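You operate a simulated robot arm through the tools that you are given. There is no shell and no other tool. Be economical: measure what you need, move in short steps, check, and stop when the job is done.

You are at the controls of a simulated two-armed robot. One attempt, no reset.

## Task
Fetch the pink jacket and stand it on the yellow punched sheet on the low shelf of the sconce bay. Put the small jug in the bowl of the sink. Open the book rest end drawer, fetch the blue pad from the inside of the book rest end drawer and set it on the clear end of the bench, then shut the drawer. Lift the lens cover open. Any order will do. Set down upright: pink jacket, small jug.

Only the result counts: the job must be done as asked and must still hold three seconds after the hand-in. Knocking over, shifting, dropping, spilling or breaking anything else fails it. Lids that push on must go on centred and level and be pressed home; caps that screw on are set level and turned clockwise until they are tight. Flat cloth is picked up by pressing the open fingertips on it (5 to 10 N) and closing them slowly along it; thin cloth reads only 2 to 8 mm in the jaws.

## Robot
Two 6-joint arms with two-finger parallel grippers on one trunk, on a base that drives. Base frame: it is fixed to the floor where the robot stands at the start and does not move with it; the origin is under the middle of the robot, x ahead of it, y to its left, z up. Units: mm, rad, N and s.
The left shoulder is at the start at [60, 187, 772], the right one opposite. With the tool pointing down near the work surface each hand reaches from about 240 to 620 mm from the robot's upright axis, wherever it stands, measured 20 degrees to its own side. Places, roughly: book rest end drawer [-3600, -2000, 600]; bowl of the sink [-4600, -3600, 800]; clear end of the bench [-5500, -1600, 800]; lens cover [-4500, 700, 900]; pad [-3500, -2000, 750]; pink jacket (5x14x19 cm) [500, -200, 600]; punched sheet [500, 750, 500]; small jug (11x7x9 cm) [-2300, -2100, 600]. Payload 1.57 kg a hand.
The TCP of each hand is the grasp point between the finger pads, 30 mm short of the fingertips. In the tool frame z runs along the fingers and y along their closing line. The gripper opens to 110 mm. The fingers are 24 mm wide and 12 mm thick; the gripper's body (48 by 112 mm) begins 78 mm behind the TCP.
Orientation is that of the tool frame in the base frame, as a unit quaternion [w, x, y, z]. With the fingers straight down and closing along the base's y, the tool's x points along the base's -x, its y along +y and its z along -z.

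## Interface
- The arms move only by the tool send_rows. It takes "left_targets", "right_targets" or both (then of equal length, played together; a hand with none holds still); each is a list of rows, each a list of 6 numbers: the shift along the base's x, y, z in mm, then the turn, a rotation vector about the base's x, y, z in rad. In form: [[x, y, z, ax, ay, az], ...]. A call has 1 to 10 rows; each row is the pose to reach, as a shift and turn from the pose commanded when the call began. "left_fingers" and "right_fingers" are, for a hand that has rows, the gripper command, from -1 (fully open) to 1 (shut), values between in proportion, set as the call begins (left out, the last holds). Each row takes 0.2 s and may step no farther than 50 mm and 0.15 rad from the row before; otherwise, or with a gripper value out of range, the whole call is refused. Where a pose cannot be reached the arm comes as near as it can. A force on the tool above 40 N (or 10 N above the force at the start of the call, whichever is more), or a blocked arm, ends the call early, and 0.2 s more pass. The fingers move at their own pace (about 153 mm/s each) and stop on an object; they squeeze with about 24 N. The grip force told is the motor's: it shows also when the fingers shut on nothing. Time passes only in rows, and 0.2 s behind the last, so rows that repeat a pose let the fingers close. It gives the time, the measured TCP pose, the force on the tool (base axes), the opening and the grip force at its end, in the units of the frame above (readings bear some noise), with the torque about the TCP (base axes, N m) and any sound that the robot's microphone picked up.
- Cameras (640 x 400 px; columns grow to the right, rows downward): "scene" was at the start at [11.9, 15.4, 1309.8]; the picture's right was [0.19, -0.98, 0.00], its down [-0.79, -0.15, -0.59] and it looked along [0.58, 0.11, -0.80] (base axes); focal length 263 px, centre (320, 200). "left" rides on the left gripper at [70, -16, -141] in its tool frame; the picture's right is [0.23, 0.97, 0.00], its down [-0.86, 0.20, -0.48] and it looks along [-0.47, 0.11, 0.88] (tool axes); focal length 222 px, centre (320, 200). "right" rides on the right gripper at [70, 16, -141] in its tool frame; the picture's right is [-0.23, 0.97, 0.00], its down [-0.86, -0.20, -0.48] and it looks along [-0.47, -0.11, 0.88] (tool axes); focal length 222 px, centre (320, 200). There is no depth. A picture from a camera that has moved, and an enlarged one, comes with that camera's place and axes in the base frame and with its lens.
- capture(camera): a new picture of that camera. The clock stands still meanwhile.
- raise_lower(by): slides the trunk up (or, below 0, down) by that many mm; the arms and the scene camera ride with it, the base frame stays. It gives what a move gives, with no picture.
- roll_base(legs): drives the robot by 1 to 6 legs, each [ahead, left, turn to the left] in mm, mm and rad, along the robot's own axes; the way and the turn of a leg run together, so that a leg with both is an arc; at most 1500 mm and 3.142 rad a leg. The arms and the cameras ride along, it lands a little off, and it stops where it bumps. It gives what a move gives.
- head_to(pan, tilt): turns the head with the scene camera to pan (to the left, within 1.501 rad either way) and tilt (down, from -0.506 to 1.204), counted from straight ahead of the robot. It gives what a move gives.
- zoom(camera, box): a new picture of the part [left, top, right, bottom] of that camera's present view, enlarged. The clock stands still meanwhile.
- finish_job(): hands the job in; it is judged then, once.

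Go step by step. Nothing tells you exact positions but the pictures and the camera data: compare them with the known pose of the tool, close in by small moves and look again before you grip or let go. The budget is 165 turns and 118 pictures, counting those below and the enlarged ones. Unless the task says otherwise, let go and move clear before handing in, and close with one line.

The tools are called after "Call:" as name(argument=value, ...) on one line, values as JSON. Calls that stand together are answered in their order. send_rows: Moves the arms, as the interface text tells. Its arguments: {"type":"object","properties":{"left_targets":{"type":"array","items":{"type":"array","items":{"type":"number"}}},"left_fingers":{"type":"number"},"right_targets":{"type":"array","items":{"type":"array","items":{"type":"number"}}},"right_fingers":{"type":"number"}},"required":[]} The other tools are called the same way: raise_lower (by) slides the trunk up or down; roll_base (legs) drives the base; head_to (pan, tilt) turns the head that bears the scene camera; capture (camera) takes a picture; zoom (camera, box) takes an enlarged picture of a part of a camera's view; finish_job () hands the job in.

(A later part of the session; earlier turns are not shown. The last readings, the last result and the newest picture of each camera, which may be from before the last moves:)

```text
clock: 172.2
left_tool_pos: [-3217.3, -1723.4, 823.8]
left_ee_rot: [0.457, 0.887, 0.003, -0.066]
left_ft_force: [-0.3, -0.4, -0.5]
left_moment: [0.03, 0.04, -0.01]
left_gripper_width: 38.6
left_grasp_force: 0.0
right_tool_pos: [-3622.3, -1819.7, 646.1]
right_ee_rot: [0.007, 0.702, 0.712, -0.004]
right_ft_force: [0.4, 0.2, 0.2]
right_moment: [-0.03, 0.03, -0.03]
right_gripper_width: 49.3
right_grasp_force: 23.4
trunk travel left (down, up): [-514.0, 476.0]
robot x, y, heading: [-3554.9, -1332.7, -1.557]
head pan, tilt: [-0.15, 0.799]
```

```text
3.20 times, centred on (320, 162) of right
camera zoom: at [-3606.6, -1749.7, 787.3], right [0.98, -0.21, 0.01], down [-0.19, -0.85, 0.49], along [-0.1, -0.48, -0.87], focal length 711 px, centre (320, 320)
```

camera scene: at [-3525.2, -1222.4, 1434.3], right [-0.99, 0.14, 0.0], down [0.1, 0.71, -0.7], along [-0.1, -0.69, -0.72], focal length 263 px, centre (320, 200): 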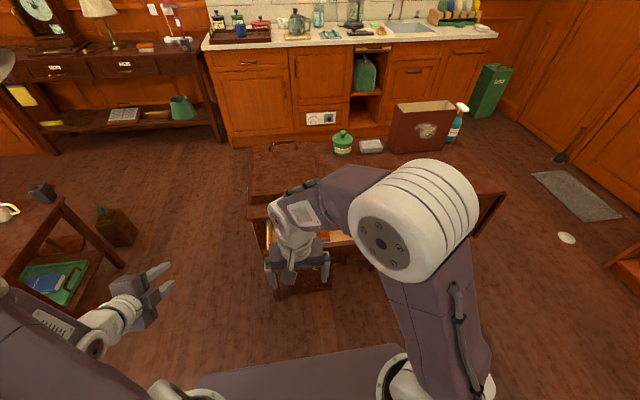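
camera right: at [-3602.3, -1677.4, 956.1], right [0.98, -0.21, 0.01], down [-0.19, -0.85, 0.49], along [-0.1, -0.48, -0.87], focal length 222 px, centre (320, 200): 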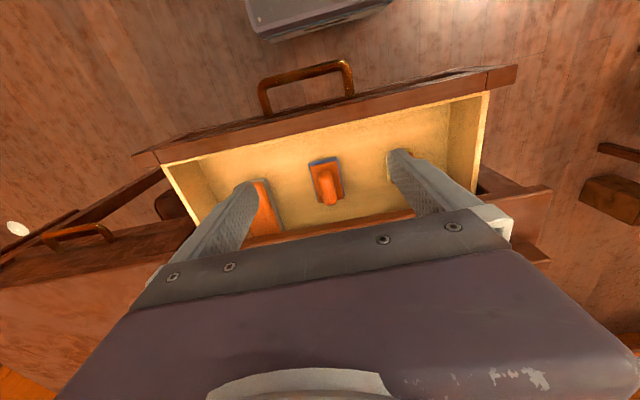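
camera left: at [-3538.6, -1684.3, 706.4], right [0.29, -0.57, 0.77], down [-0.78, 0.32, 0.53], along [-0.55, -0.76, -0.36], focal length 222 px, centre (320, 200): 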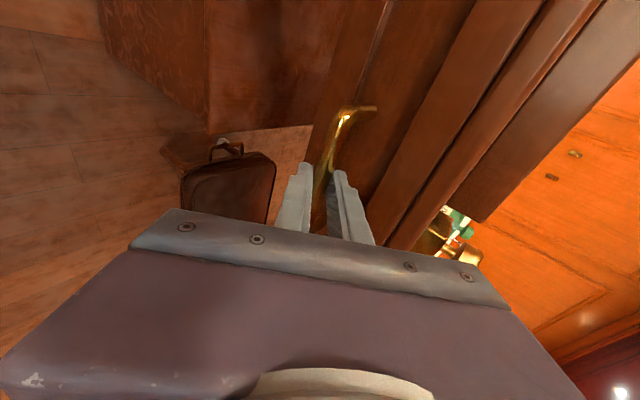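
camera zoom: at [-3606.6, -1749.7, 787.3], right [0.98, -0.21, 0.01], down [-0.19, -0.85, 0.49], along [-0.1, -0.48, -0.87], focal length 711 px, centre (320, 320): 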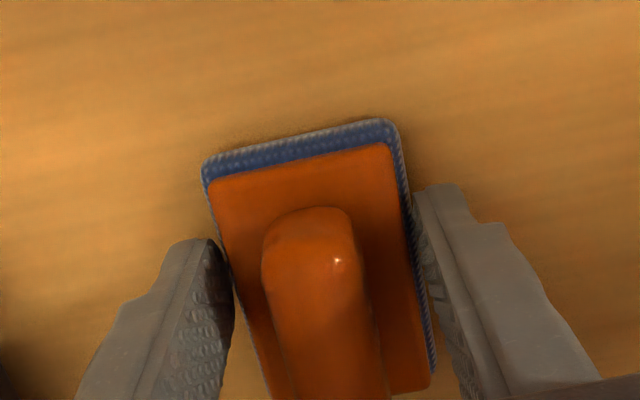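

The fingers hold the pad's base (49 mm). I'll lift it out and check.

Call:
send_rows(right_targets=[[0, 0, 10, 0, 0, 0], [0, 0, 25, 0, 0, 0]])

Call:
zoom(camera="right", box=[220, 100, 420, 225])

```text
clock: 172.8
left_tool_pos: [-3217.9, -1722.6, 824.0]
left_ee_rot: [0.457, 0.887, 0.003, -0.065]
left_ft_force: [-0.7, 0.7, 0.1]
left_moment: [0.01, 0.01, 0.01]
left_gripper_width: 38.6
left_grasp_force: 0.1
right_tool_pos: [-3622.3, -1821.3, 669.7]
right_ee_rot: [0.007, 0.703, 0.712, -0.004]
right_ft_force: [0.2, 0.0, -1.4]
right_moment: [0.0, 0.02, 0.02]
right_gripper_width: 49.1
right_grasp_force: 24.2
trunk travel left (down, up): [-514.0, 476.0]
robot x, y, heading: [-3550.5, -1334.4, -1.562]
head pan, tilt: [-0.15, 0.799]
```

```text
3.20 times, centred on (320, 162) of right
camera zoom: at [-3606.9, -1749.8, 811.4], right [0.98, -0.21, 0.01], down [-0.19, -0.85, 0.49], along [-0.1, -0.48, -0.87], focal length 711 px, centre (320, 320)
```

zoom: 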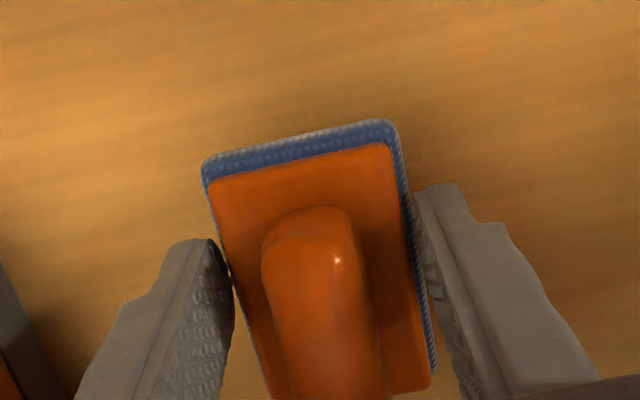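

Call:
send_rows(right_targets=[[0, 20, 5, 0, 0, 0], [0, 45, 10, 0, 0, 0], [0, 48, 50, 0, 0, 0], [0, 50, 95, 0, 0, 0], [0, 60, 140, 0, 0, 0], [0, 90, 170, 0, 0, 0]])

Call:
roll_base(legs=[[-130, 0, 0], [0, -390, 0]])

Call:
head_to(pan=0.3, tilt=0.7)

Call:
capture(camera="scene")

```text
clock: 174.2
left_tool_pos: [-3218.3, -1722.0, 824.1]
left_ee_rot: [0.458, 0.887, 0.003, -0.065]
left_ft_force: [-0.1, -0.3, -0.5]
left_moment: [0.0, -0.05, -0.01]
left_gripper_width: 38.7
left_grasp_force: 0.1
right_tool_pos: [-3622.6, -1729.3, 841.9]
right_ee_rot: [0.007, 0.703, 0.711, -0.004]
right_ft_force: [0.1, 0.9, -1.5]
right_moment: [0.01, -0.01, 0.0]
right_gripper_width: 49.3
right_grasp_force: 24.1
trunk travel left (down, up): [-514.0, 476.0]
robot x, y, heading: [-3551.6, -1335.0, -1.562]
head pan, tilt: [-0.15, 0.799]
```

```text
clock: 176.9
left_tool_pos: [-3449.7, -1612.6, 823.1]
left_ee_rot: [0.454, 0.888, -0.015, -0.072]
left_ft_force: [-0.1, -0.3, 0.5]
left_moment: [0.04, -0.03, 0.0]
left_gripper_width: 38.5
left_grasp_force: 0.0
right_tool_pos: [-3854.8, -1603.8, 841.1]
right_ee_rot: [0.007, 0.716, 0.698, -0.003]
right_ft_force: [-0.2, 0.2, -1.5]
right_moment: [0.04, 0.01, 0.0]
right_gripper_width: 49.0
right_grasp_force: 24.2
trunk travel left (down, up): [-514.0, 476.0]
robot x, y, heading: [-3763.3, -1208.9, -1.598]
head pan, tilt: [-0.15, 0.799]
stopped in leg 2: the robot was blocked; the commanded pose is now the measured one
```

```text
clock: 177.8
left_tool_pos: [-3448.7, -1612.4, 823.9]
left_ee_rot: [0.455, 0.887, -0.014, -0.073]
left_ft_force: [-0.5, -0.8, 0.2]
left_moment: [0.01, -0.03, -0.02]
left_gripper_width: 38.3
left_grasp_force: 0.0
right_tool_pos: [-3853.2, -1603.6, 841.9]
right_ee_rot: [0.007, 0.715, 0.699, -0.004]
right_ft_force: [-0.7, 1.0, -0.4]
right_moment: [0.02, 0.0, -0.01]
right_gripper_width: 49.1
right_grasp_force: 23.8
trunk travel left (down, up): [-514.0, 476.0]
robot x, y, heading: [-3764.6, -1212.3, -1.599]
head pan, tilt: [0.3, 0.7]
```

```text
42 pictures are left
camera scene: at [-3741.9, -1230.5, 1442.5], right [-0.96, -0.27, 0.0], down [-0.17, 0.62, -0.76], along [0.21, -0.74, -0.64], focal length 263 px, centre (320, 200)
```

scene: 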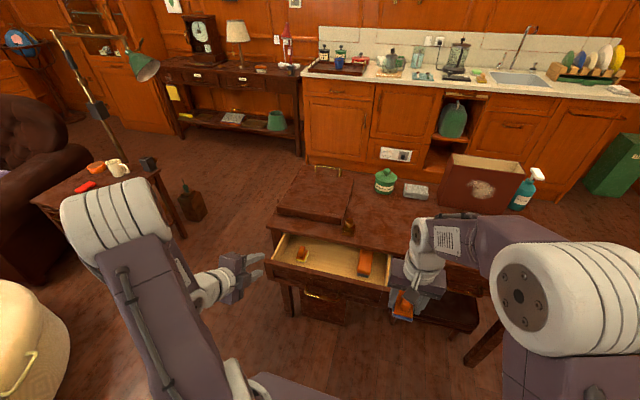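

The pad is held in the right hand. I'll shut the drawer with the closed left fingertips: shift the left hand inward, lower, and push on the drawer face above the handle.

Call:
send_rows(left_targets=[[-25, 0, 0, 0, 0, 0], [-50, 0, 0, 0, 0, 0], [-75, 0, 0, 0, 0, 0], [-100, 0, 0, 0, 0, 0]], left_fingers=1)

Call:
roll_base(legs=[[0, 20, 0.028]])

Call:
raise_lower(by=-134)

Call:
zoom(camera="scene", box=[200, 130, 440, 280])

```text
clock: 178.8
left_tool_pos: [-3517.5, -1665.0, 814.3]
left_ee_rot: [0.454, 0.888, -0.013, -0.073]
left_ft_force: [0.6, -1.1, 0.5]
left_moment: [-0.02, -0.03, 0.02]
left_gripper_width: 0.0
left_grasp_force: 21.3
left hand out of reach, approached as far as the arm can: row 1, 2, 3, 4
right_tool_pos: [-3852.9, -1603.7, 841.7]
right_ee_rot: [0.007, 0.716, 0.698, -0.004]
right_ft_force: [-0.2, -0.4, -1.2]
right_moment: [0.04, -0.01, -0.01]
right_gripper_width: 49.2
right_grasp_force: 24.0
trunk travel left (down, up): [-514.0, 476.0]
robot x, y, heading: [-3761.3, -1209.7, -1.597]
head pan, tilt: [0.3, 0.7]
```

```text
clock: 179.6
left_tool_pos: [-3485.2, -1657.5, 814.7]
left_ee_rot: [0.455, 0.888, -0.001, -0.066]
left_ft_force: [0.0, 1.0, -0.6]
left_moment: [0.01, 0.02, 0.0]
left_gripper_width: 0.3
left_grasp_force: 21.5
right_tool_pos: [-3822.5, -1604.8, 841.2]
right_ee_rot: [0.007, 0.705, 0.709, -0.004]
right_ft_force: [-0.1, 0.0, -1.1]
right_moment: [0.01, 0.01, 0.0]
right_gripper_width: 49.1
right_grasp_force: 24.1
trunk travel left (down, up): [-514.0, 476.0]
robot x, y, heading: [-3750.2, -1212.3, -1.57]
head pan, tilt: [0.3, 0.7]
```

```text
clock: 181.2
left_tool_pos: [-3485.0, -1657.4, 680.8]
left_ee_rot: [0.455, 0.888, -0.001, -0.067]
left_ft_force: [-0.4, -0.3, -1.0]
left_moment: [0.04, 0.0, -0.02]
left_gripper_width: 0.1
left_grasp_force: 21.6
right_tool_pos: [-3820.6, -1604.6, 708.7]
right_ee_rot: [0.008, 0.705, 0.709, -0.004]
right_ft_force: [0.0, -0.4, -1.0]
right_moment: [-0.01, -0.01, 0.02]
right_gripper_width: 49.1
right_grasp_force: 24.0
trunk travel left (down, up): [-380.0, 610.0]
robot x, y, heading: [-3744.3, -1210.8, -1.569]
head pan, tilt: [0.3, 0.7]
```

```text
2.67 times, centred on (320, 205) of scene
camera zoom: at [-3722.2, -1229.0, 1308.5], right [-0.95, -0.3, 0.0], down [-0.19, 0.61, -0.76], along [0.23, -0.73, -0.64], focal length 702 px, centre (320, 187)
```

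zoom: 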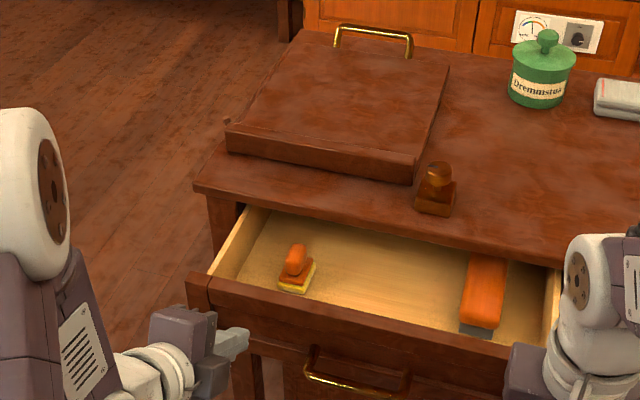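

Call:
roll_base(legs=[[140, 0, 0]])

Call:
zoom(camera="scene", box=[200, 150, 440, 300])

```text
clock: 182.6
left_tool_pos: [-3484.4, -1798.2, 680.1]
left_ee_rot: [0.455, 0.888, -0.001, -0.068]
left_ft_force: [-0.2, 0.3, 1.3]
left_moment: [-0.02, 0.03, 0.01]
left_gripper_width: 0.0
left_grasp_force: 21.1
right_tool_pos: [-3822.3, -1746.4, 707.0]
right_ee_rot: [0.007, 0.706, 0.709, -0.003]
right_ft_force: [0.3, -0.2, -0.9]
right_moment: [0.06, 0.01, -0.04]
right_gripper_width: 49.3
right_grasp_force: 24.3
trunk travel left (down, up): [-380.0, 610.0]
robot x, y, heading: [-3744.3, -1350.5, -1.565]
head pan, tilt: [0.3, 0.7]
```

```text
2.67 times, centred on (320, 225) of scene
camera zoom: at [-3721.8, -1370.5, 1308.4], right [-0.95, -0.3, 0.0], down [-0.19, 0.62, -0.76], along [0.23, -0.73, -0.65], focal length 702 px, centre (320, 133)
```

zoom: 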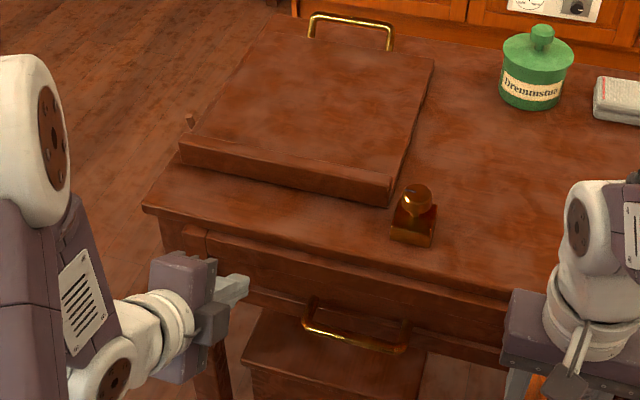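

Nearly shut; I'll press the last bit with the arm.

Call:
send_rows(left_targets=[[0, -8, 0, 0, 0, 0], [0, -16, 0, 0, 0, 0], [0, -24, 0, 0, 0, 0], [0, -32, 0, 0, 0, 0], [0, -40, 0, 0, 0, 0]])

Call:
zoom(camera="scene", box=[220, 170, 380, 270])

```text
clock: 183.7
left_tool_pos: [-3483.9, -1824.0, 680.2]
left_ee_rot: [0.452, 0.89, 0.001, -0.066]
left_ft_force: [1.3, 22.2, 18.0]
left_moment: [-0.31, -0.16, 0.22]
left_gripper_width: 0.1
left_grasp_force: 21.6
right_tool_pos: [-3821.2, -1742.1, 709.8]
right_ee_rot: [0.01, 0.704, 0.71, -0.006]
right_ft_force: [0.1, -0.6, -0.2]
right_moment: [0.02, 0.0, 0.01]
right_gripper_width: 49.2
right_grasp_force: 23.9
trunk travel left (down, up): [-380.0, 610.0]
robot x, y, heading: [-3747.3, -1348.2, -1.564]
head pan, tilt: [0.3, 0.7]
stopped in row 5 (left hand): the force on the tool passed its limit (the readings are from after the stop); the commanded pose is now the measured one
```

```text
4.00 times, centred on (300, 220) of scene
camera zoom: at [-3723.3, -1362.5, 1309.0], right [-0.95, -0.3, 0.0], down [-0.19, 0.61, -0.77], along [0.23, -0.73, -0.64], focal length 1054 px, centre (400, 120)
```

zoom: 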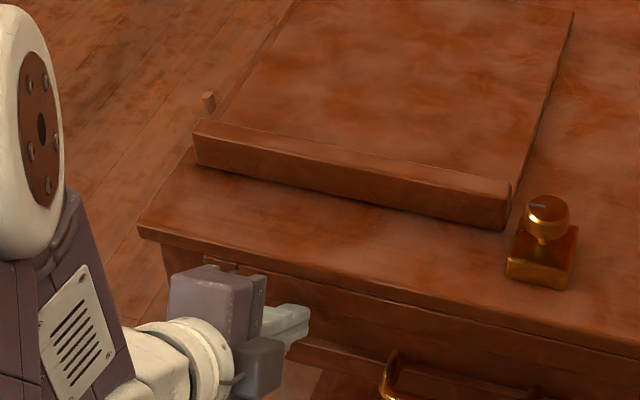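

Drawer shut (stopped at the closed face position). I'll back off, restore the left hand to pointing down, raise, and go to the bench.

Call:
roll_base(legs=[[-70, 0, 0]])

Call:
raise_lower(by=300)

Call:
send_rows(left_targets=[[5, 5, 0, 0.15, 0, 0], [10, 15, 0, 0.3, 0, 0], [15, 25, 0, 0.45, 0, 0], [20, 35, 0, 0.6, 0, 0], [25, 45, 0, 0.75, 0, 0], [30, 55, 0, 0.95, 0, 0]], left_fingers=-1)

Call:
roll_base(legs=[[0, -1000, 0], [0, 0, -1.57]])

Call:
head_to(pan=0.1, tilt=0.7)

Call:
capture(camera="scene")

```text
clock: 184.7
left_tool_pos: [-3484.1, -1756.8, 677.0]
left_ee_rot: [0.449, 0.891, 0.001, -0.067]
left_ft_force: [0.6, 0.5, 0.5]
left_moment: [-0.01, 0.0, -0.01]
left_gripper_width: 0.0
left_grasp_force: 21.2
right_tool_pos: [-3821.3, -1674.1, 708.9]
right_ee_rot: [0.008, 0.704, 0.71, -0.004]
right_ft_force: [-0.2, 0.2, -0.7]
right_moment: [-0.02, 0.0, 0.0]
right_gripper_width: 49.3
right_grasp_force: 24.1
trunk travel left (down, up): [-380.0, 610.0]
robot x, y, heading: [-3748.8, -1278.4, -1.568]
head pan, tilt: [0.3, 0.7]
```

```text
clock: 187.7
left_tool_pos: [-3484.9, -1757.4, 976.1]
left_ee_rot: [0.449, 0.891, 0.0, -0.067]
left_ft_force: [0.4, -0.4, -0.1]
left_moment: [0.01, 0.0, 0.01]
left_gripper_width: 0.1
left_grasp_force: 21.4
right_tool_pos: [-3821.3, -1674.0, 1008.2]
right_ee_rot: [0.007, 0.705, 0.709, -0.004]
right_ft_force: [0.3, -0.3, -0.7]
right_moment: [-0.01, -0.02, -0.05]
right_gripper_width: 49.1
right_grasp_force: 23.8
trunk travel left (down, up): [-680.0, 310.0]
robot x, y, heading: [-3746.1, -1281.2, -1.565]
head pan, tilt: [0.3, 0.7]
```

```text
refused: row 6 steps farther than a row can; nothing moved
```

```text
clock: 196.7
left_tool_pos: [-5223.7, -1539.5, 977.3]
left_ee_rot: [-0.268, -0.628, 0.632, 0.366]
left_ft_force: [0.3, 0.3, 0.6]
left_moment: [-0.02, 0.01, 0.01]
left_gripper_width: 0.0
left_grasp_force: 20.6
right_tool_pos: [-5138.3, -1201.7, 1008.0]
right_ee_rot: [0.003, 1.0, 0.0, -0.008]
right_ft_force: [0.0, -0.1, -0.3]
right_moment: [0.01, -0.02, -0.01]
right_gripper_width: 49.0
right_grasp_force: 24.1
trunk travel left (down, up): [-680.0, 310.0]
robot x, y, heading: [-4741.5, -1279.7, 3.139]
head pan, tilt: [0.3, 0.7]
```

```text
clock: 197.4
left_tool_pos: [-5224.0, -1537.9, 976.3]
left_ee_rot: [-0.269, -0.629, 0.632, 0.365]
left_ft_force: [0.1, 0.0, 0.2]
left_moment: [-0.02, 0.01, 0.0]
left_gripper_width: 0.1
left_grasp_force: 21.0
right_tool_pos: [-5138.2, -1201.4, 1008.0]
right_ee_rot: [0.002, 1.0, 0.0, -0.008]
right_ft_force: [0.4, 1.5, -1.0]
right_moment: [-0.01, -0.01, -0.01]
right_gripper_width: 49.3
right_grasp_force: 24.1
trunk travel left (down, up): [-680.0, 310.0]
robot x, y, heading: [-4740.8, -1279.4, 3.138]
head pan, tilt: [0.099, 0.7]
```

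```text
38 pictures are left
camera scene: at [-4768.2, -1286.0, 1608.5], right [-0.1, 1.0, 0.0], down [0.64, 0.06, -0.76], along [-0.76, -0.07, -0.64], focal length 263 px, centre (320, 200)
```

scene: 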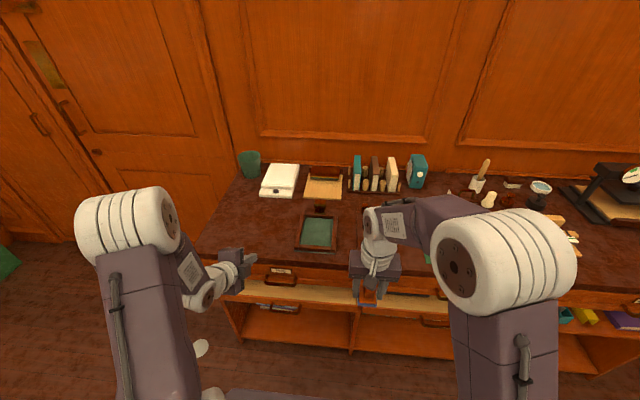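

The clear area is left of the green tray, around (−5490, −1620). I'll restore the left hand and drive so the right hand is over that spot.

Call:
send_rows(left_targets=[[10, 0, 0, 0, -0.14, 0], [25, 0, 0, 0, -0.28, 0], [40, 0, 0, 0, -0.42, 0], [55, 0, 0, 0, -0.56, 0], [70, 0, 0, 0, -0.7, 0], [90, 0, 0, 0, -0.84, 0], [110, 0, 0, 0, -0.95, 0]], left_fingers=-1)

Call:
roll_base(legs=[[0, 425, 0], [320, 0, 0]])

Call:
head_to(pan=-0.2, tilt=0.85)

Call:
capture(camera="scene")

Call:
capture(camera="right")

```text
clock: 199.0
left_tool_pos: [-5103.4, -1528.8, 957.0]
left_ee_rot: [-0.053, 0.726, -0.683, -0.06]
left_ft_force: [0.0, 0.4, -0.5]
left_moment: [0.02, 0.04, -0.02]
left_gripper_width: 110.0
left_grasp_force: 0.1
left hand out of reach, approached as far as the arm can: row 7
right_tool_pos: [-5138.5, -1201.9, 1008.4]
right_ee_rot: [0.004, 1.0, 0.0, -0.008]
right_ft_force: [-0.5, 0.2, -1.6]
right_moment: [0.01, 0.02, -0.03]
right_gripper_width: 49.4
right_grasp_force: 23.9
trunk travel left (down, up): [-680.0, 310.0]
robot x, y, heading: [-4741.0, -1279.5, 3.141]
head pan, tilt: [0.099, 0.7]
```

```text
clock: 203.4
left_tool_pos: [-5420.6, -1957.8, 958.4]
left_ee_rot: [-0.051, 0.726, -0.683, -0.06]
left_ft_force: [0.4, -0.8, 0.7]
left_moment: [0.02, -0.01, 0.0]
left_gripper_width: 109.7
left_grasp_force: 0.0
right_tool_pos: [-5456.0, -1632.1, 1009.1]
right_ee_rot: [0.003, 1.0, -0.001, -0.008]
right_ft_force: [0.1, -0.2, -0.6]
right_moment: [0.0, 0.0, 0.02]
right_gripper_width: 49.1
right_grasp_force: 24.2
trunk travel left (down, up): [-680.0, 310.0]
robot x, y, heading: [-5058.5, -1709.7, 3.138]
head pan, tilt: [0.099, 0.7]
```

```text
clock: 204.2
left_tool_pos: [-5422.1, -1959.1, 956.8]
left_ee_rot: [-0.052, 0.726, -0.683, -0.062]
left_ft_force: [-0.4, 0.2, -0.1]
left_moment: [-0.02, 0.0, 0.02]
left_gripper_width: 109.8
left_grasp_force: 0.1
right_tool_pos: [-5456.6, -1631.6, 1008.5]
right_ee_rot: [0.003, 1.0, -0.001, -0.007]
right_ft_force: [-0.3, 0.2, -0.2]
right_moment: [-0.01, -0.01, -0.01]
right_gripper_width: 49.0
right_grasp_force: 24.1
trunk travel left (down, up): [-680.0, 310.0]
robot x, y, heading: [-5057.8, -1712.7, 3.137]
head pan, tilt: [-0.201, 0.85]
```

```text
37 pictures are left
camera scene: at [-5077.5, -1692.5, 1596.3], right [0.2, 0.98, 0.0], down [0.74, -0.15, -0.66], along [-0.65, 0.13, -0.75], focal length 263 px, centre (320, 200)
```

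scene: 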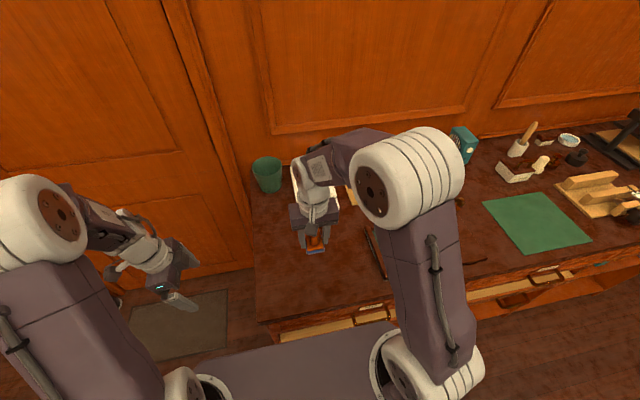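

```text
36 pictures are left
camera right: at [-5383.5, -1648.1, 1149.4], right [-0.23, -0.97, 0.01], down [-0.85, 0.2, 0.49], along [-0.48, 0.11, -0.87], focal length 222 px, centre (320, 200)
```

right: 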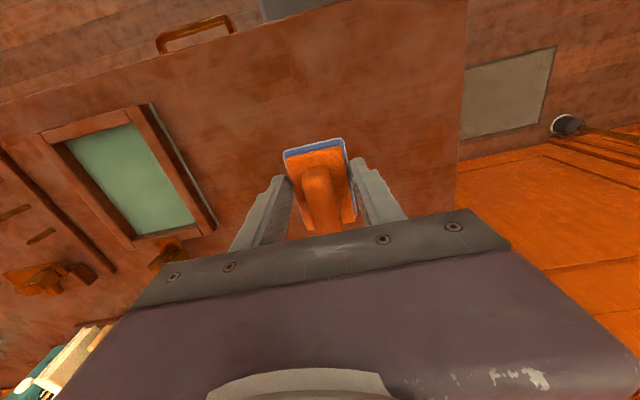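

The spot below is clear. Lowering the pad.

Call:
send_rows(right_targets=[[-5, 0, -40, 0, 0, 0], [-10, 0, -80, 0, 0, 0], [-10, 0, -110, 0, 0, 0], [-10, 0, -125, 0, 0, 0]])

Call:
zoom(camera="scene", box=[240, 130, 400, 260])

```text
clock: 205.2
left_tool_pos: [-5418.1, -1958.2, 959.2]
left_ee_rot: [-0.052, 0.726, -0.683, -0.063]
left_ft_force: [0.3, 0.9, 0.1]
left_moment: [-0.02, 0.03, -0.02]
left_gripper_width: 110.0
left_grasp_force: 0.0
right_tool_pos: [-5464.2, -1632.2, 885.1]
right_ee_rot: [0.003, 1.0, 0.0, -0.013]
right_ft_force: [-2.2, 0.9, 32.3]
right_moment: [0.2, -0.15, 0.02]
right_gripper_width: 49.6
right_grasp_force: 24.4
trunk travel left (down, up): [-680.0, 310.0]
robot x, y, heading: [-5058.5, -1708.0, 3.136]
head pan, tilt: [-0.201, 0.85]
```

```text
3.08 times, centred on (320, 195) of scene
camera zoom: at [-5072.3, -1692.1, 1597.0], right [0.2, 0.98, 0.0], down [0.73, -0.15, -0.66], along [-0.65, 0.13, -0.75], focal length 810 px, centre (320, 215)
```

zoom: 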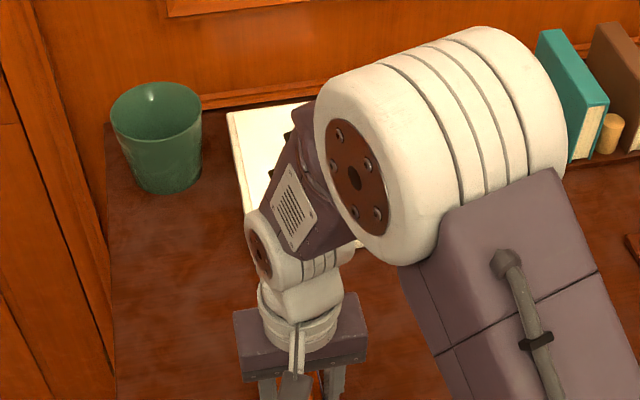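

Contact made (bench at z≈840). I'll ease up slightly and release.

Call:
send_rows(right_targets=[[0, 0, 2, 0, 0, 0], [0, 0, 2, 0, 0, 0]])

Call:
send_rows(right_targets=[[0, 0, 0, 0, 0, 0], [0, 0, 0, 0, 0, 0], [0, 0, 0, 0, 0, 0]], right_fingers=0.0)

Call:
send_rows(right_targets=[[0, 0, 30, 0, 0, 0], [0, 0, 70, 0, 0, 0], [0, 0, 110, 0, 0, 0], [0, 0, 150, 0, 0, 0]])

Call:
capture(camera="right")

```text
clock: 205.8
left_tool_pos: [-5421.3, -1958.4, 959.8]
left_ee_rot: [-0.051, 0.726, -0.683, -0.061]
left_ft_force: [0.9, 0.0, 0.1]
left_moment: [-0.01, 0.0, 0.04]
left_gripper_width: 109.9
left_grasp_force: 0.1
right_tool_pos: [-5464.0, -1632.1, 885.2]
right_ee_rot: [0.003, 1.0, -0.001, -0.01]
right_ft_force: [-4.5, 2.5, 22.0]
right_moment: [0.02, 0.55, -0.04]
right_gripper_width: 49.1
right_grasp_force: 23.7
trunk travel left (down, up): [-680.0, 310.0]
robot x, y, heading: [-5058.9, -1711.3, 3.141]
head pan, tilt: [-0.201, 0.85]
```

```text
clock: 206.6
left_tool_pos: [-5421.7, -1958.7, 958.2]
left_ee_rot: [-0.053, 0.725, -0.684, -0.06]
left_ft_force: [0.3, -0.5, 0.4]
left_moment: [0.0, 0.02, 0.0]
left_gripper_width: 110.2
left_grasp_force: 0.1
right_tool_pos: [-5463.6, -1632.3, 884.4]
right_ee_rot: [0.003, 1.0, 0.0, -0.007]
right_ft_force: [-0.1, 0.4, 1.5]
right_moment: [-0.02, -0.01, 0.0]
right_gripper_width: 55.1
right_grasp_force: 0.1
trunk travel left (down, up): [-680.0, 310.0]
robot x, y, heading: [-5058.0, -1708.9, 3.142]
head pan, tilt: [-0.201, 0.85]
```

```text
clock: 207.6
left_tool_pos: [-5420.5, -1957.4, 957.2]
left_ee_rot: [-0.051, 0.726, -0.684, -0.061]
left_ft_force: [-0.1, -0.4, -0.7]
left_moment: [0.03, 0.03, 0.05]
left_gripper_width: 110.1
left_grasp_force: 0.1
right_tool_pos: [-5464.7, -1633.7, 1036.6]
right_ee_rot: [0.003, 1.0, -0.001, -0.009]
right_ft_force: [-0.3, -0.5, -0.1]
right_moment: [-0.01, 0.0, 0.02]
right_gripper_width: 54.9
right_grasp_force: 0.1
trunk travel left (down, up): [-680.0, 310.0]
robot x, y, heading: [-5062.3, -1711.9, 3.138]
head pan, tilt: [-0.201, 0.85]
```

```text
34 pictures are left
camera right: at [-5392.7, -1649.3, 1177.2], right [-0.23, -0.97, 0.01], down [-0.85, 0.2, 0.49], along [-0.48, 0.11, -0.87], focal length 222 px, centre (320, 200)
```

right: 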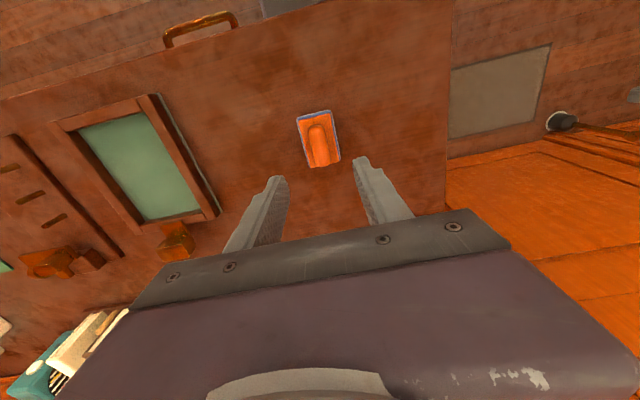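

The pad is on the clear end of the bench. Now I'll drive around the desk to the side table with the jug, facing +x.

Call:
roll_base(legs=[[-330, 0, 0], [0, -420, 0], [0, 0, -3.14], [1500, 0, 0], [280, 0, 0]])

Call:
head_to(pan=-0.5, tilt=0.6)

Call:
capture(camera="scene")

```text
clock: 226.2
left_tool_pos: [-2873.2, -983.6, 957.6]
left_ee_rot: [0.062, 0.67, 0.738, -0.052]
left_ft_force: [-0.8, 0.6, -0.3]
left_moment: [0.01, 0.03, 0.02]
left_gripper_width: 110.2
left_grasp_force: 0.0
right_tool_pos: [-2816.8, -1305.7, 1035.2]
right_ee_rot: [0.009, -0.018, 1.0, 0.002]
right_ft_force: [0.3, 0.9, -1.2]
right_moment: [0.02, 0.0, 0.03]
right_gripper_width: 55.2
right_grasp_force: 0.0
trunk travel left (down, up): [-680.0, 310.0]
robot x, y, heading: [-3223.5, -1244.9, 0.033]
head pan, tilt: [-0.201, 0.85]
stopped in leg 4: the robot was blocked; the commanded pose is now the measured one
```

```text
clock: 227.0
left_tool_pos: [-2872.8, -981.7, 957.7]
left_ee_rot: [0.062, 0.67, 0.738, -0.051]
left_ft_force: [0.1, 0.3, -0.1]
left_moment: [-0.03, -0.02, -0.01]
left_gripper_width: 110.3
left_grasp_force: 0.0
right_tool_pos: [-2816.8, -1305.2, 1035.1]
right_ee_rot: [0.008, -0.017, 1.0, 0.003]
right_ft_force: [-0.6, -0.6, -0.1]
right_moment: [0.01, -0.04, 0.05]
right_gripper_width: 55.0
right_grasp_force: 0.0
trunk travel left (down, up): [-680.0, 310.0]
robot x, y, heading: [-3228.6, -1245.9, 0.029]
head pan, tilt: [-0.499, 0.6]
```

```text
33 pictures are left
camera scene: at [-3206.7, -1284.9, 1617.1], right [-0.45, -0.89, 0.0], down [-0.51, 0.25, -0.82], along [0.74, -0.37, -0.57], focal length 263 px, centre (320, 200)
```

scene: 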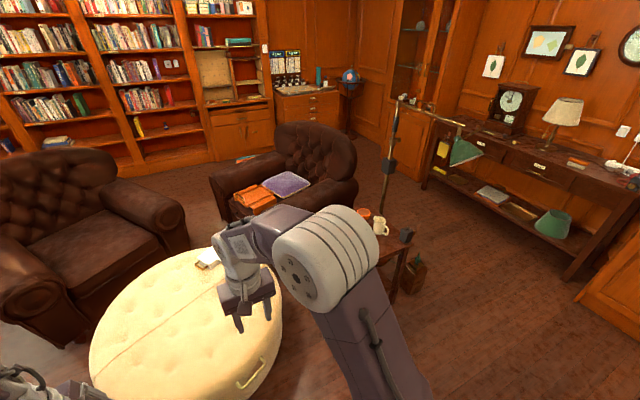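

Something on the left (armchair/ottoman side) blocked the base. I'll back slightly, sidestep right, and go on.

Call:
roll_base(legs=[[-40, 0, -0.03], [0, -230, 0], [300, 0, 0], [0, -500, 0]])

Call:
head_to(pan=-0.1, tilt=0.85)

Call:
capture(camera="scene")

```text
clock: 233.4
left_tool_pos: [-2599.6, -1719.1, 957.9]
left_ee_rot: [0.061, 0.682, 0.726, -0.053]
left_ft_force: [-0.3, 0.6, 0.3]
left_moment: [-0.01, -0.01, 0.01]
left_gripper_width: 109.9
left_grasp_force: 0.1
right_tool_pos: [-2553.4, -2041.5, 1033.9]
right_ee_rot: [0.007, -0.001, 1.0, 0.002]
right_ft_force: [-0.6, -0.2, 0.3]
right_moment: [0.03, 0.0, 0.01]
right_gripper_width: 54.9
right_grasp_force: 0.0
trunk travel left (down, up): [-680.0, 310.0]
robot x, y, heading: [-2959.1, -1964.6, 0.002]
head pan, tilt: [-0.499, 0.6]
```

```text
clock: 234.3
left_tool_pos: [-2599.8, -1718.9, 957.5]
left_ee_rot: [0.061, 0.683, 0.726, -0.053]
left_ft_force: [-0.2, 0.6, 1.1]
left_moment: [-0.03, -0.02, 0.0]
left_gripper_width: 110.0
left_grasp_force: 0.0
right_tool_pos: [-2553.3, -2043.1, 1034.5]
right_ee_rot: [0.008, -0.001, 1.0, 0.002]
right_ft_force: [0.1, -1.1, -0.4]
right_moment: [-0.02, 0.0, -0.01]
right_gripper_width: 54.8
right_grasp_force: 0.1
trunk travel left (down, up): [-680.0, 310.0]
robot x, y, heading: [-2958.7, -1966.1, 0.003]
head pan, tilt: [-0.099, 0.85]
```

```text
32 pictures are left
camera scene: at [-2942.0, -1974.6, 1596.3], right [-0.1, -0.99, 0.0], down [-0.75, 0.08, -0.66], along [0.66, -0.07, -0.75], focal length 263 px, centre (320, 200)
```

scene: 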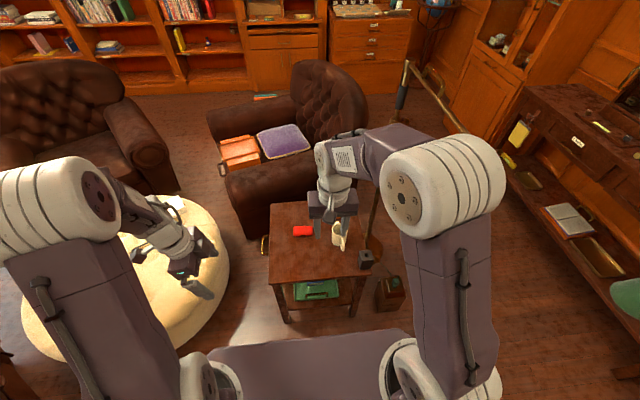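

Call:
roll_base(legs=[[150, 0, 0]])

Call:
send_rows(right_targets=[[10, -25, -30, 0, 0, 0], [20, -50, -60, 0, 0, 0], [30, -75, -95, 0, 0, 0], [30, -84, -130, 0, 0, 0]], right_fingers=-1)

Call:
capture(camera="right")

Call:
zoom(camera="scene", box=[240, 180, 440, 305])

```text
clock: 235.6
left_tool_pos: [-2448.7, -1720.2, 958.3]
left_ee_rot: [0.061, 0.684, 0.725, -0.052]
left_ft_force: [1.0, -0.1, -0.2]
left_moment: [0.02, 0.01, 0.01]
left_gripper_width: 109.8
left_grasp_force: 0.1
right_tool_pos: [-2405.1, -2046.0, 1034.9]
right_ee_rot: [0.008, 0.001, 1.0, 0.003]
right_ft_force: [-0.2, 0.1, -0.3]
right_moment: [0.05, -0.01, -0.02]
right_gripper_width: 54.8
right_grasp_force: 0.1
trunk travel left (down, up): [-680.0, 310.0]
robot x, y, heading: [-2808.3, -1966.3, -0.01]
head pan, tilt: [-0.099, 0.85]
```

```text
clock: 236.6
left_tool_pos: [-2446.8, -1721.1, 956.6]
left_ee_rot: [0.061, 0.684, 0.725, -0.053]
left_ft_force: [-0.6, 0.4, 0.1]
left_moment: [0.0, 0.0, 0.03]
left_gripper_width: 109.9
left_grasp_force: 0.1
right_tool_pos: [-2372.7, -2129.4, 904.1]
right_ee_rot: [0.008, 0.002, 1.0, 0.002]
right_ft_force: [0.3, 0.4, -0.1]
right_moment: [-0.02, 0.0, 0.01]
right_gripper_width: 110.1
right_grasp_force: 0.0
trunk travel left (down, up): [-680.0, 310.0]
robot x, y, heading: [-2808.6, -1966.9, 0.003]
head pan, tilt: [-0.099, 0.85]
```

```text
31 pictures are left
camera right: at [-2443.6, -2115.2, 1045.9], right [0.23, 0.97, 0.01], down [0.85, -0.2, 0.49], along [0.48, -0.11, -0.87], focal length 222 px, centre (320, 200)
```

right: 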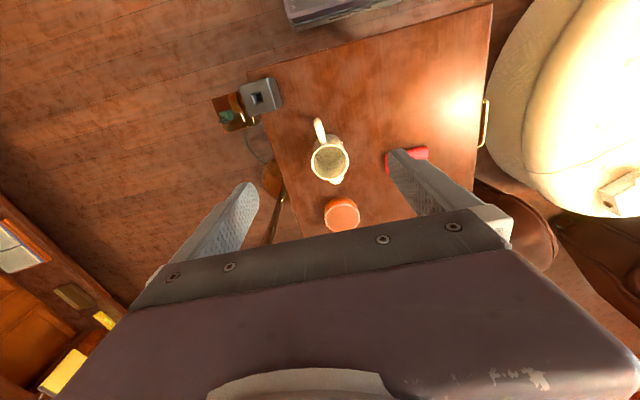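

```text
3.20 times, centred on (340, 242) of scene
camera zoom: at [-2791.1, -1975.5, 1596.3], right [-0.1, -0.99, 0.0], down [-0.75, 0.08, -0.66], along [0.66, -0.07, -0.75], focal length 843 px, centre (256, 64)
```

zoom: 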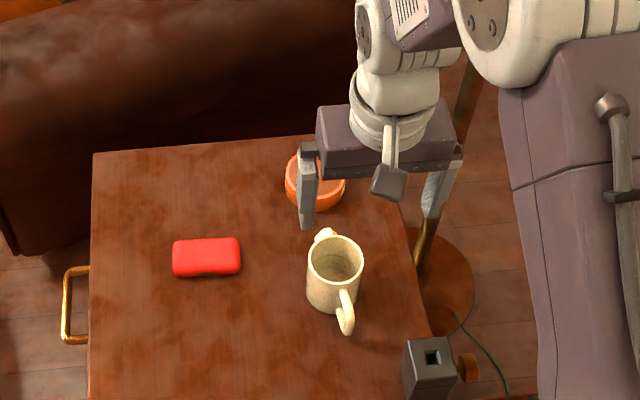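

The jug's rim centre is around (−2334, −2121, 736), handle toward me. I'll centre above it and check.

Call:
send_rows(right_targets=[[15, 4, -40, 0, 0, 0], [30, 7, -80, 0, 0, 0], [38, 8, -115, 0, 0, 0]])

Call:
capture(camera="right")

```text
clock: 237.4
left_tool_pos: [-2447.4, -1720.4, 956.2]
left_ee_rot: [0.061, 0.684, 0.725, -0.053]
left_ft_force: [0.1, 0.6, -0.1]
left_moment: [0.0, -0.01, 0.0]
left_gripper_width: 110.0
left_grasp_force: 0.0
right_tool_pos: [-2335.2, -2122.3, 788.6]
right_ee_rot: [0.007, 0.002, 1.0, 0.003]
right_ft_force: [0.1, -0.3, 0.0]
right_moment: [-0.01, 0.0, -0.03]
right_gripper_width: 109.7
right_grasp_force: 0.0
trunk travel left (down, up): [-680.0, 310.0]
robot x, y, heading: [-2805.1, -1970.3, -0.005]
head pan, tilt: [-0.099, 0.85]
```

```text
29 pictures are left
camera right: at [-2407.4, -2107.3, 929.7], right [0.23, 0.97, 0.01], down [0.85, -0.2, 0.49], along [0.48, -0.11, -0.87], focal length 222 px, centre (320, 200)
```

right: 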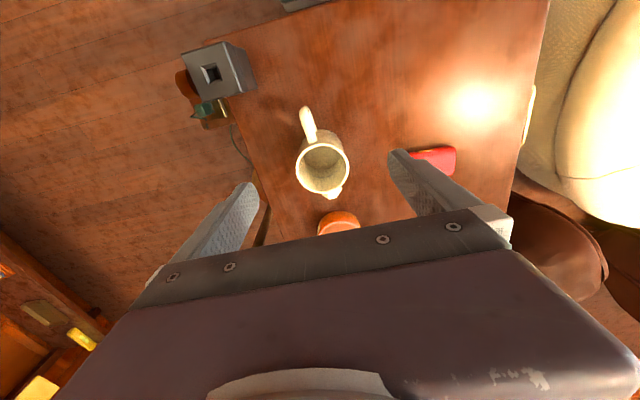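

Call:
send_rows(right_targets=[[12, -2, -25, 0, 0, 0], [22, -4, -50, 0, 0, 0]])

Call:
zoom(camera="right", box=[200, 80, 440, 230])

```text
clock: 238.0
left_tool_pos: [-2447.6, -1720.5, 958.2]
left_ee_rot: [0.06, 0.684, 0.725, -0.052]
left_ft_force: [0.0, -0.3, 1.0]
left_moment: [0.03, 0.0, 0.0]
left_gripper_width: 110.1
left_grasp_force: 0.1
right_tool_pos: [-2313.5, -2127.5, 739.1]
right_ee_rot: [0.007, 0.001, 1.0, 0.003]
right_ft_force: [0.3, 0.0, -0.7]
right_moment: [0.04, 0.01, 0.01]
right_gripper_width: 110.0
right_grasp_force: 0.2
trunk travel left (down, up): [-680.0, 310.0]
robot x, y, heading: [-2809.6, -1968.3, -0.003]
head pan, tilt: [-0.099, 0.85]
```

```text
2.67 times, centred on (320, 155) of right
camera zoom: at [-2385.6, -2112.1, 880.5], right [0.23, 0.97, 0.01], down [0.85, -0.2, 0.49], along [0.48, -0.11, -0.87], focal length 592 px, centre (320, 320)
```

zoom: 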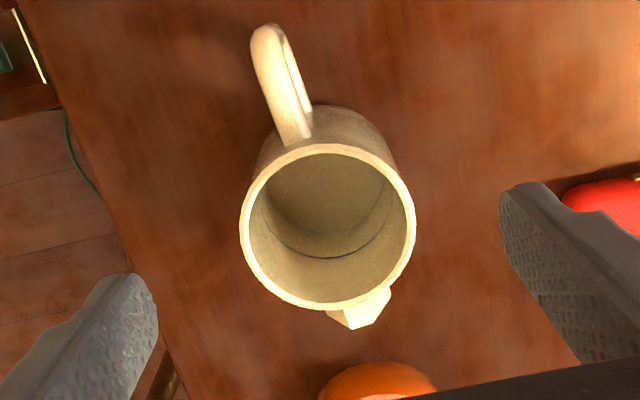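

The jug is empty, rim at z≈670. I'll descend and grip the body.

Call:
send_rows(right_targets=[[3, 0, -35, 0, 0, 0], [6, 0, -70, 0, 0, 0], [6, 0, -105, 0, 0, 0]])

Call:
send_rows(right_targets=[[0, 0, 0, 0, 0, 0], [0, 0, 0, 0, 0, 0], [0, 0, 0, 0, 0, 0]], right_fingers=1)

Call:
zoom(camera="right", box=[200, 80, 440, 230])

```text
clock: 238.8
left_tool_pos: [-2446.7, -1719.7, 957.3]
left_ee_rot: [0.061, 0.684, 0.725, -0.053]
left_ft_force: [-0.5, 0.5, 0.1]
left_moment: [0.02, -0.02, -0.01]
left_gripper_width: 109.9
left_grasp_force: 0.0
right_tool_pos: [-2305.5, -2125.7, 635.8]
right_ee_rot: [0.008, 0.001, 1.0, 0.003]
right_ft_force: [0.4, 0.4, -0.2]
right_moment: [0.0, 0.01, 0.03]
right_gripper_width: 109.9
right_grasp_force: 0.1
trunk travel left (down, up): [-680.0, 310.0]
robot x, y, heading: [-2811.5, -1967.7, -0.004]
head pan, tilt: [-0.099, 0.85]
```

```text
clock: 239.6
left_tool_pos: [-2448.8, -1720.0, 957.5]
left_ee_rot: [0.06, 0.684, 0.725, -0.053]
left_ft_force: [-0.1, 0.7, 0.1]
left_moment: [-0.02, 0.03, -0.02]
left_gripper_width: 110.0
left_grasp_force: 0.0
right_tool_pos: [-2306.5, -2125.7, 635.6]
right_ee_rot: [0.008, 0.001, 1.0, 0.003]
right_ft_force: [-0.3, 0.1, 0.0]
right_moment: [-0.01, -0.03, -0.03]
right_gripper_width: 59.0
right_grasp_force: 24.0
trunk travel left (down, up): [-680.0, 310.0]
robot x, y, heading: [-2807.6, -1971.9, -0.013]
head pan, tilt: [-0.099, 0.85]
```

```text
2.67 times, centred on (320, 155) of right
camera zoom: at [-2378.2, -2111.0, 777.4], right [0.23, 0.97, 0.01], down [0.85, -0.2, 0.49], along [0.48, -0.11, -0.87], focal length 592 px, centre (320, 320)
```

zoom: 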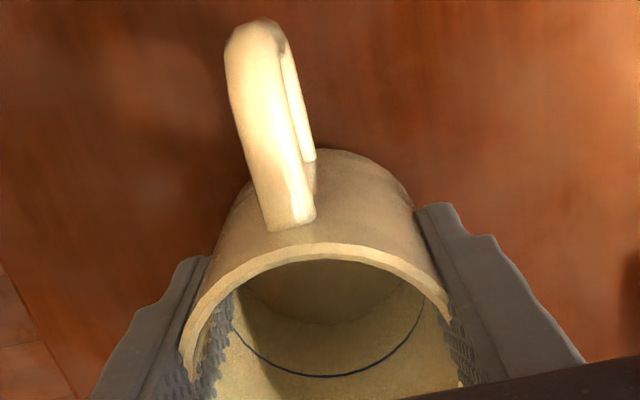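

Gripped at 59 mm. Lifting straight up and checking.

Call:
send_rows(right_targets=[[0, 0, 15, 0, 0, 0], [0, 0, 40, 0, 0, 0], [0, 0, 80, 0, 0, 0], [0, 0, 125, 0, 0, 0], [0, 0, 170, 0, 0, 0], [0, 0, 215, 0, 0, 0], [-20, 20, 260, 0, 0, 0], [-60, 40, 300, 0, 0, 0], [-95, 60, 330, 0, 0, 0]])

Call:
zoom(camera="scene", box=[200, 130, 440, 280])

```text
refused: row 7 steps farther than a row can; nothing moved
```

```text
2.67 times, centred on (320, 205) of scene
camera zoom: at [-2791.2, -1975.3, 1596.2], right [-0.1, -0.99, 0.0], down [-0.75, 0.08, -0.66], along [0.66, -0.07, -0.75], focal length 702 px, centre (320, 187)
```

zoom: 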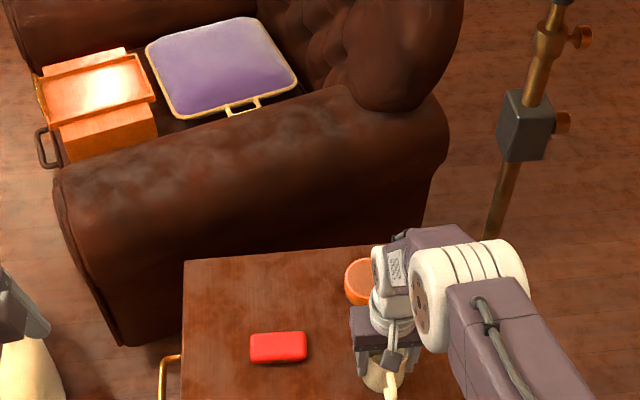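

Call:
send_rows(right_targets=[[0, 0, 15, 0, 0, 0], [0, 0, 40, 0, 0, 0], [0, 0, 80, 0, 0, 0], [0, 0, 120, 0, 0, 0], [0, 0, 160, 0, 0, 0], [0, 0, 200, 0, 0, 0], [-10, 10, 240, 0, 0, 0], [-35, 20, 275, 0, 0, 0], [-65, 35, 305, 0, 0, 0], [-95, 50, 325, 0, 0, 0]])

Call:
roll_base(legs=[[-160, 0, 0]])

Call:
capture(camera="scene")

```text
clock: 241.8
left_tool_pos: [-2448.4, -1720.6, 958.2]
left_ee_rot: [0.062, 0.684, 0.725, -0.052]
left_ft_force: [0.5, -0.1, 0.3]
left_moment: [0.02, -0.02, 0.0]
left_gripper_width: 110.0
left_grasp_force: 0.0
right_tool_pos: [-2403.2, -2072.6, 959.7]
right_ee_rot: [0.009, 0.002, 1.0, 0.002]
right_ft_force: [0.0, 0.1, -1.3]
right_moment: [0.0, -0.05, 0.04]
right_gripper_width: 58.8
right_grasp_force: 24.2
trunk travel left (down, up): [-680.0, 310.0]
robot x, y, heading: [-2806.2, -1969.6, -0.002]
head pan, tilt: [-0.099, 0.85]
```

```text
clock: 243.2
left_tool_pos: [-2603.9, -1719.5, 957.4]
left_ee_rot: [0.061, 0.684, 0.725, -0.053]
left_ft_force: [0.7, -0.3, -0.1]
left_moment: [0.03, 0.02, 0.0]
left_gripper_width: 109.9
left_grasp_force: 0.0
right_tool_pos: [-2558.2, -2073.6, 957.4]
right_ee_rot: [0.007, 0.001, 1.0, 0.003]
right_ft_force: [-0.9, -0.9, -1.6]
right_moment: [-0.01, 0.0, -0.03]
right_gripper_width: 59.0
right_grasp_force: 24.2
trunk travel left (down, up): [-680.0, 310.0]
robot x, y, heading: [-2966.1, -1967.0, -0.01]
head pan, tilt: [-0.099, 0.85]
```

```text
25 pictures are left
camera scene: at [-2947.3, -1974.6, 1596.2], right [-0.1, -0.99, 0.0], down [-0.75, 0.08, -0.66], along [0.66, -0.07, -0.75], focal length 263 px, centre (320, 200)
```

scene: 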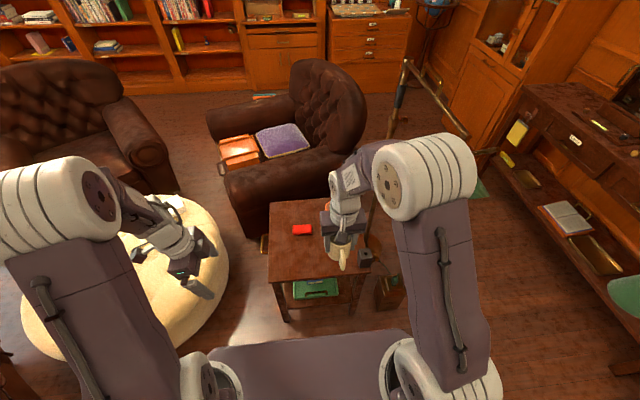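

The jug is held upright. Next I'll route to the sink: sidestep past the desk's end, turn toward the counter, and strafe along the aisle.

Call:
raise_lower(by=110)

Call:
roll_base(legs=[[0, -810, 0], [0, 0, -1.56], [0, -1300, 0]])

Call:
head_to(pan=-0.2, tilt=0.7)

Call:
capture(camera="scene")

```text
clock: 244.7
left_tool_pos: [-2605.6, -1720.0, 1067.7]
left_ee_rot: [0.061, 0.684, 0.725, -0.053]
left_ft_force: [-0.5, 0.0, -0.2]
left_moment: [-0.02, 0.02, -0.03]
left_gripper_width: 109.8
left_grasp_force: 0.2
right_tool_pos: [-2559.4, -2073.5, 1067.5]
right_ee_rot: [0.007, 0.002, 1.0, 0.004]
right_ft_force: [-1.2, -0.5, -2.1]
right_moment: [0.06, -0.01, 0.06]
right_gripper_width: 58.8
right_grasp_force: 23.6
trunk travel left (down, up): [-790.0, 200.0]
robot x, y, heading: [-2967.3, -1968.7, -0.005]
head pan, tilt: [-0.099, 0.85]
```

```text
clock: 258.9
left_tool_pos: [-4000.7, -3203.8, 1067.9]
left_ee_rot: [0.009, 0.995, 0.065, -0.08]
left_ft_force: [1.1, -0.1, 0.2]
left_moment: [0.01, -0.02, -0.02]
left_gripper_width: 110.0
left_grasp_force: 0.0
right_tool_pos: [-4349.9, -3274.4, 1068.1]
right_ee_rot: [0.007, 0.682, 0.731, -0.004]
right_ft_force: [-0.6, 0.1, -1.8]
right_moment: [-0.06, 0.01, -0.02]
right_gripper_width: 58.5
right_grasp_force: 24.2
trunk travel left (down, up): [-790.0, 200.0]
robot x, y, heading: [-4275.8, -2860.6, -1.504]
head pan, tilt: [-0.099, 0.85]
```

```text
clock: 259.6
left_tool_pos: [-4001.4, -3204.7, 1066.9]
left_ee_rot: [0.009, 0.995, 0.066, -0.08]
left_ft_force: [-0.7, -0.4, -0.1]
left_moment: [-0.01, -0.03, 0.0]
left_gripper_width: 110.0
left_grasp_force: 0.0
right_tool_pos: [-4349.5, -3274.8, 1067.8]
right_ee_rot: [0.008, 0.682, 0.732, -0.004]
right_ft_force: [0.4, -0.6, -2.4]
right_moment: [0.0, 0.02, 0.01]
right_gripper_width: 58.9
right_grasp_force: 23.5
trunk travel left (down, up): [-790.0, 200.0]
robot x, y, heading: [-4275.1, -2860.8, -1.505]
head pan, tilt: [-0.201, 0.7]
```

```text
24 pictures are left
camera scene: at [-4290.3, -2885.1, 1718.4], right [-0.99, 0.13, 0.0], down [0.09, 0.64, -0.76], along [-0.1, -0.76, -0.64], focal length 263 px, centre (320, 200)
```

scene: 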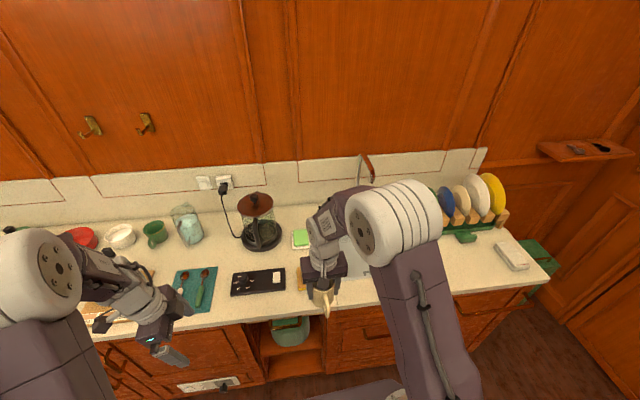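

Call:
roll_base(legs=[[0, -240, -0.065], [150, 0, 0]])

Call:
capture(camera="right")

Call:
capture(camera="scene")

```text
clock: 262.3
left_tool_pos: [-4257.3, -3375.5, 1067.4]
left_ee_rot: [0.007, 0.996, 0.032, -0.081]
left_ft_force: [0.0, -0.6, -0.1]
left_moment: [-0.02, 0.02, -0.02]
left_gripper_width: 109.9
left_grasp_force: 0.1
right_tool_pos: [-4612.5, -3421.1, 1068.4]
right_ee_rot: [0.008, 0.707, 0.707, -0.005]
right_ft_force: [0.6, 0.0, -2.4]
right_moment: [-0.01, 0.0, 0.0]
right_gripper_width: 58.6
right_grasp_force: 23.9
trunk travel left (down, up): [-790.0, 200.0]
robot x, y, heading: [-4510.0, -3018.3, -1.574]
head pan, tilt: [-0.201, 0.7]
```

```text
23 pictures are left
camera right: at [-4595.1, -3349.9, 1209.9], right [0.97, -0.23, 0.01], down [-0.2, -0.85, 0.49], along [-0.1, -0.48, -0.87], focal length 222 px, centre (320, 200)
```

right: 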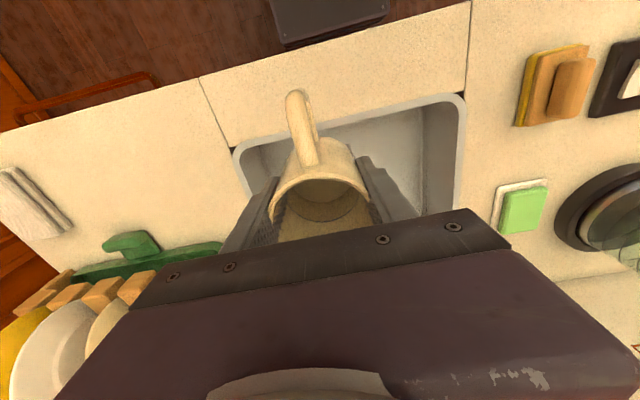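

```text
22 pictures are left
camera scene: at [-4525.1, -3035.3, 1718.6], right [-0.98, 0.2, 0.0], down [0.13, 0.63, -0.77], along [-0.15, -0.75, -0.64], focal length 263 px, centre (320, 200)
```

scene: 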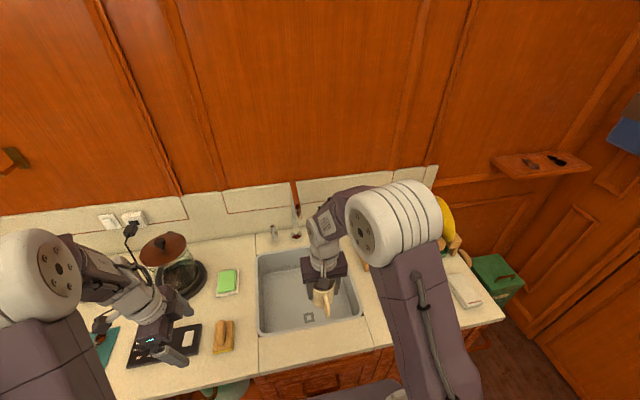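

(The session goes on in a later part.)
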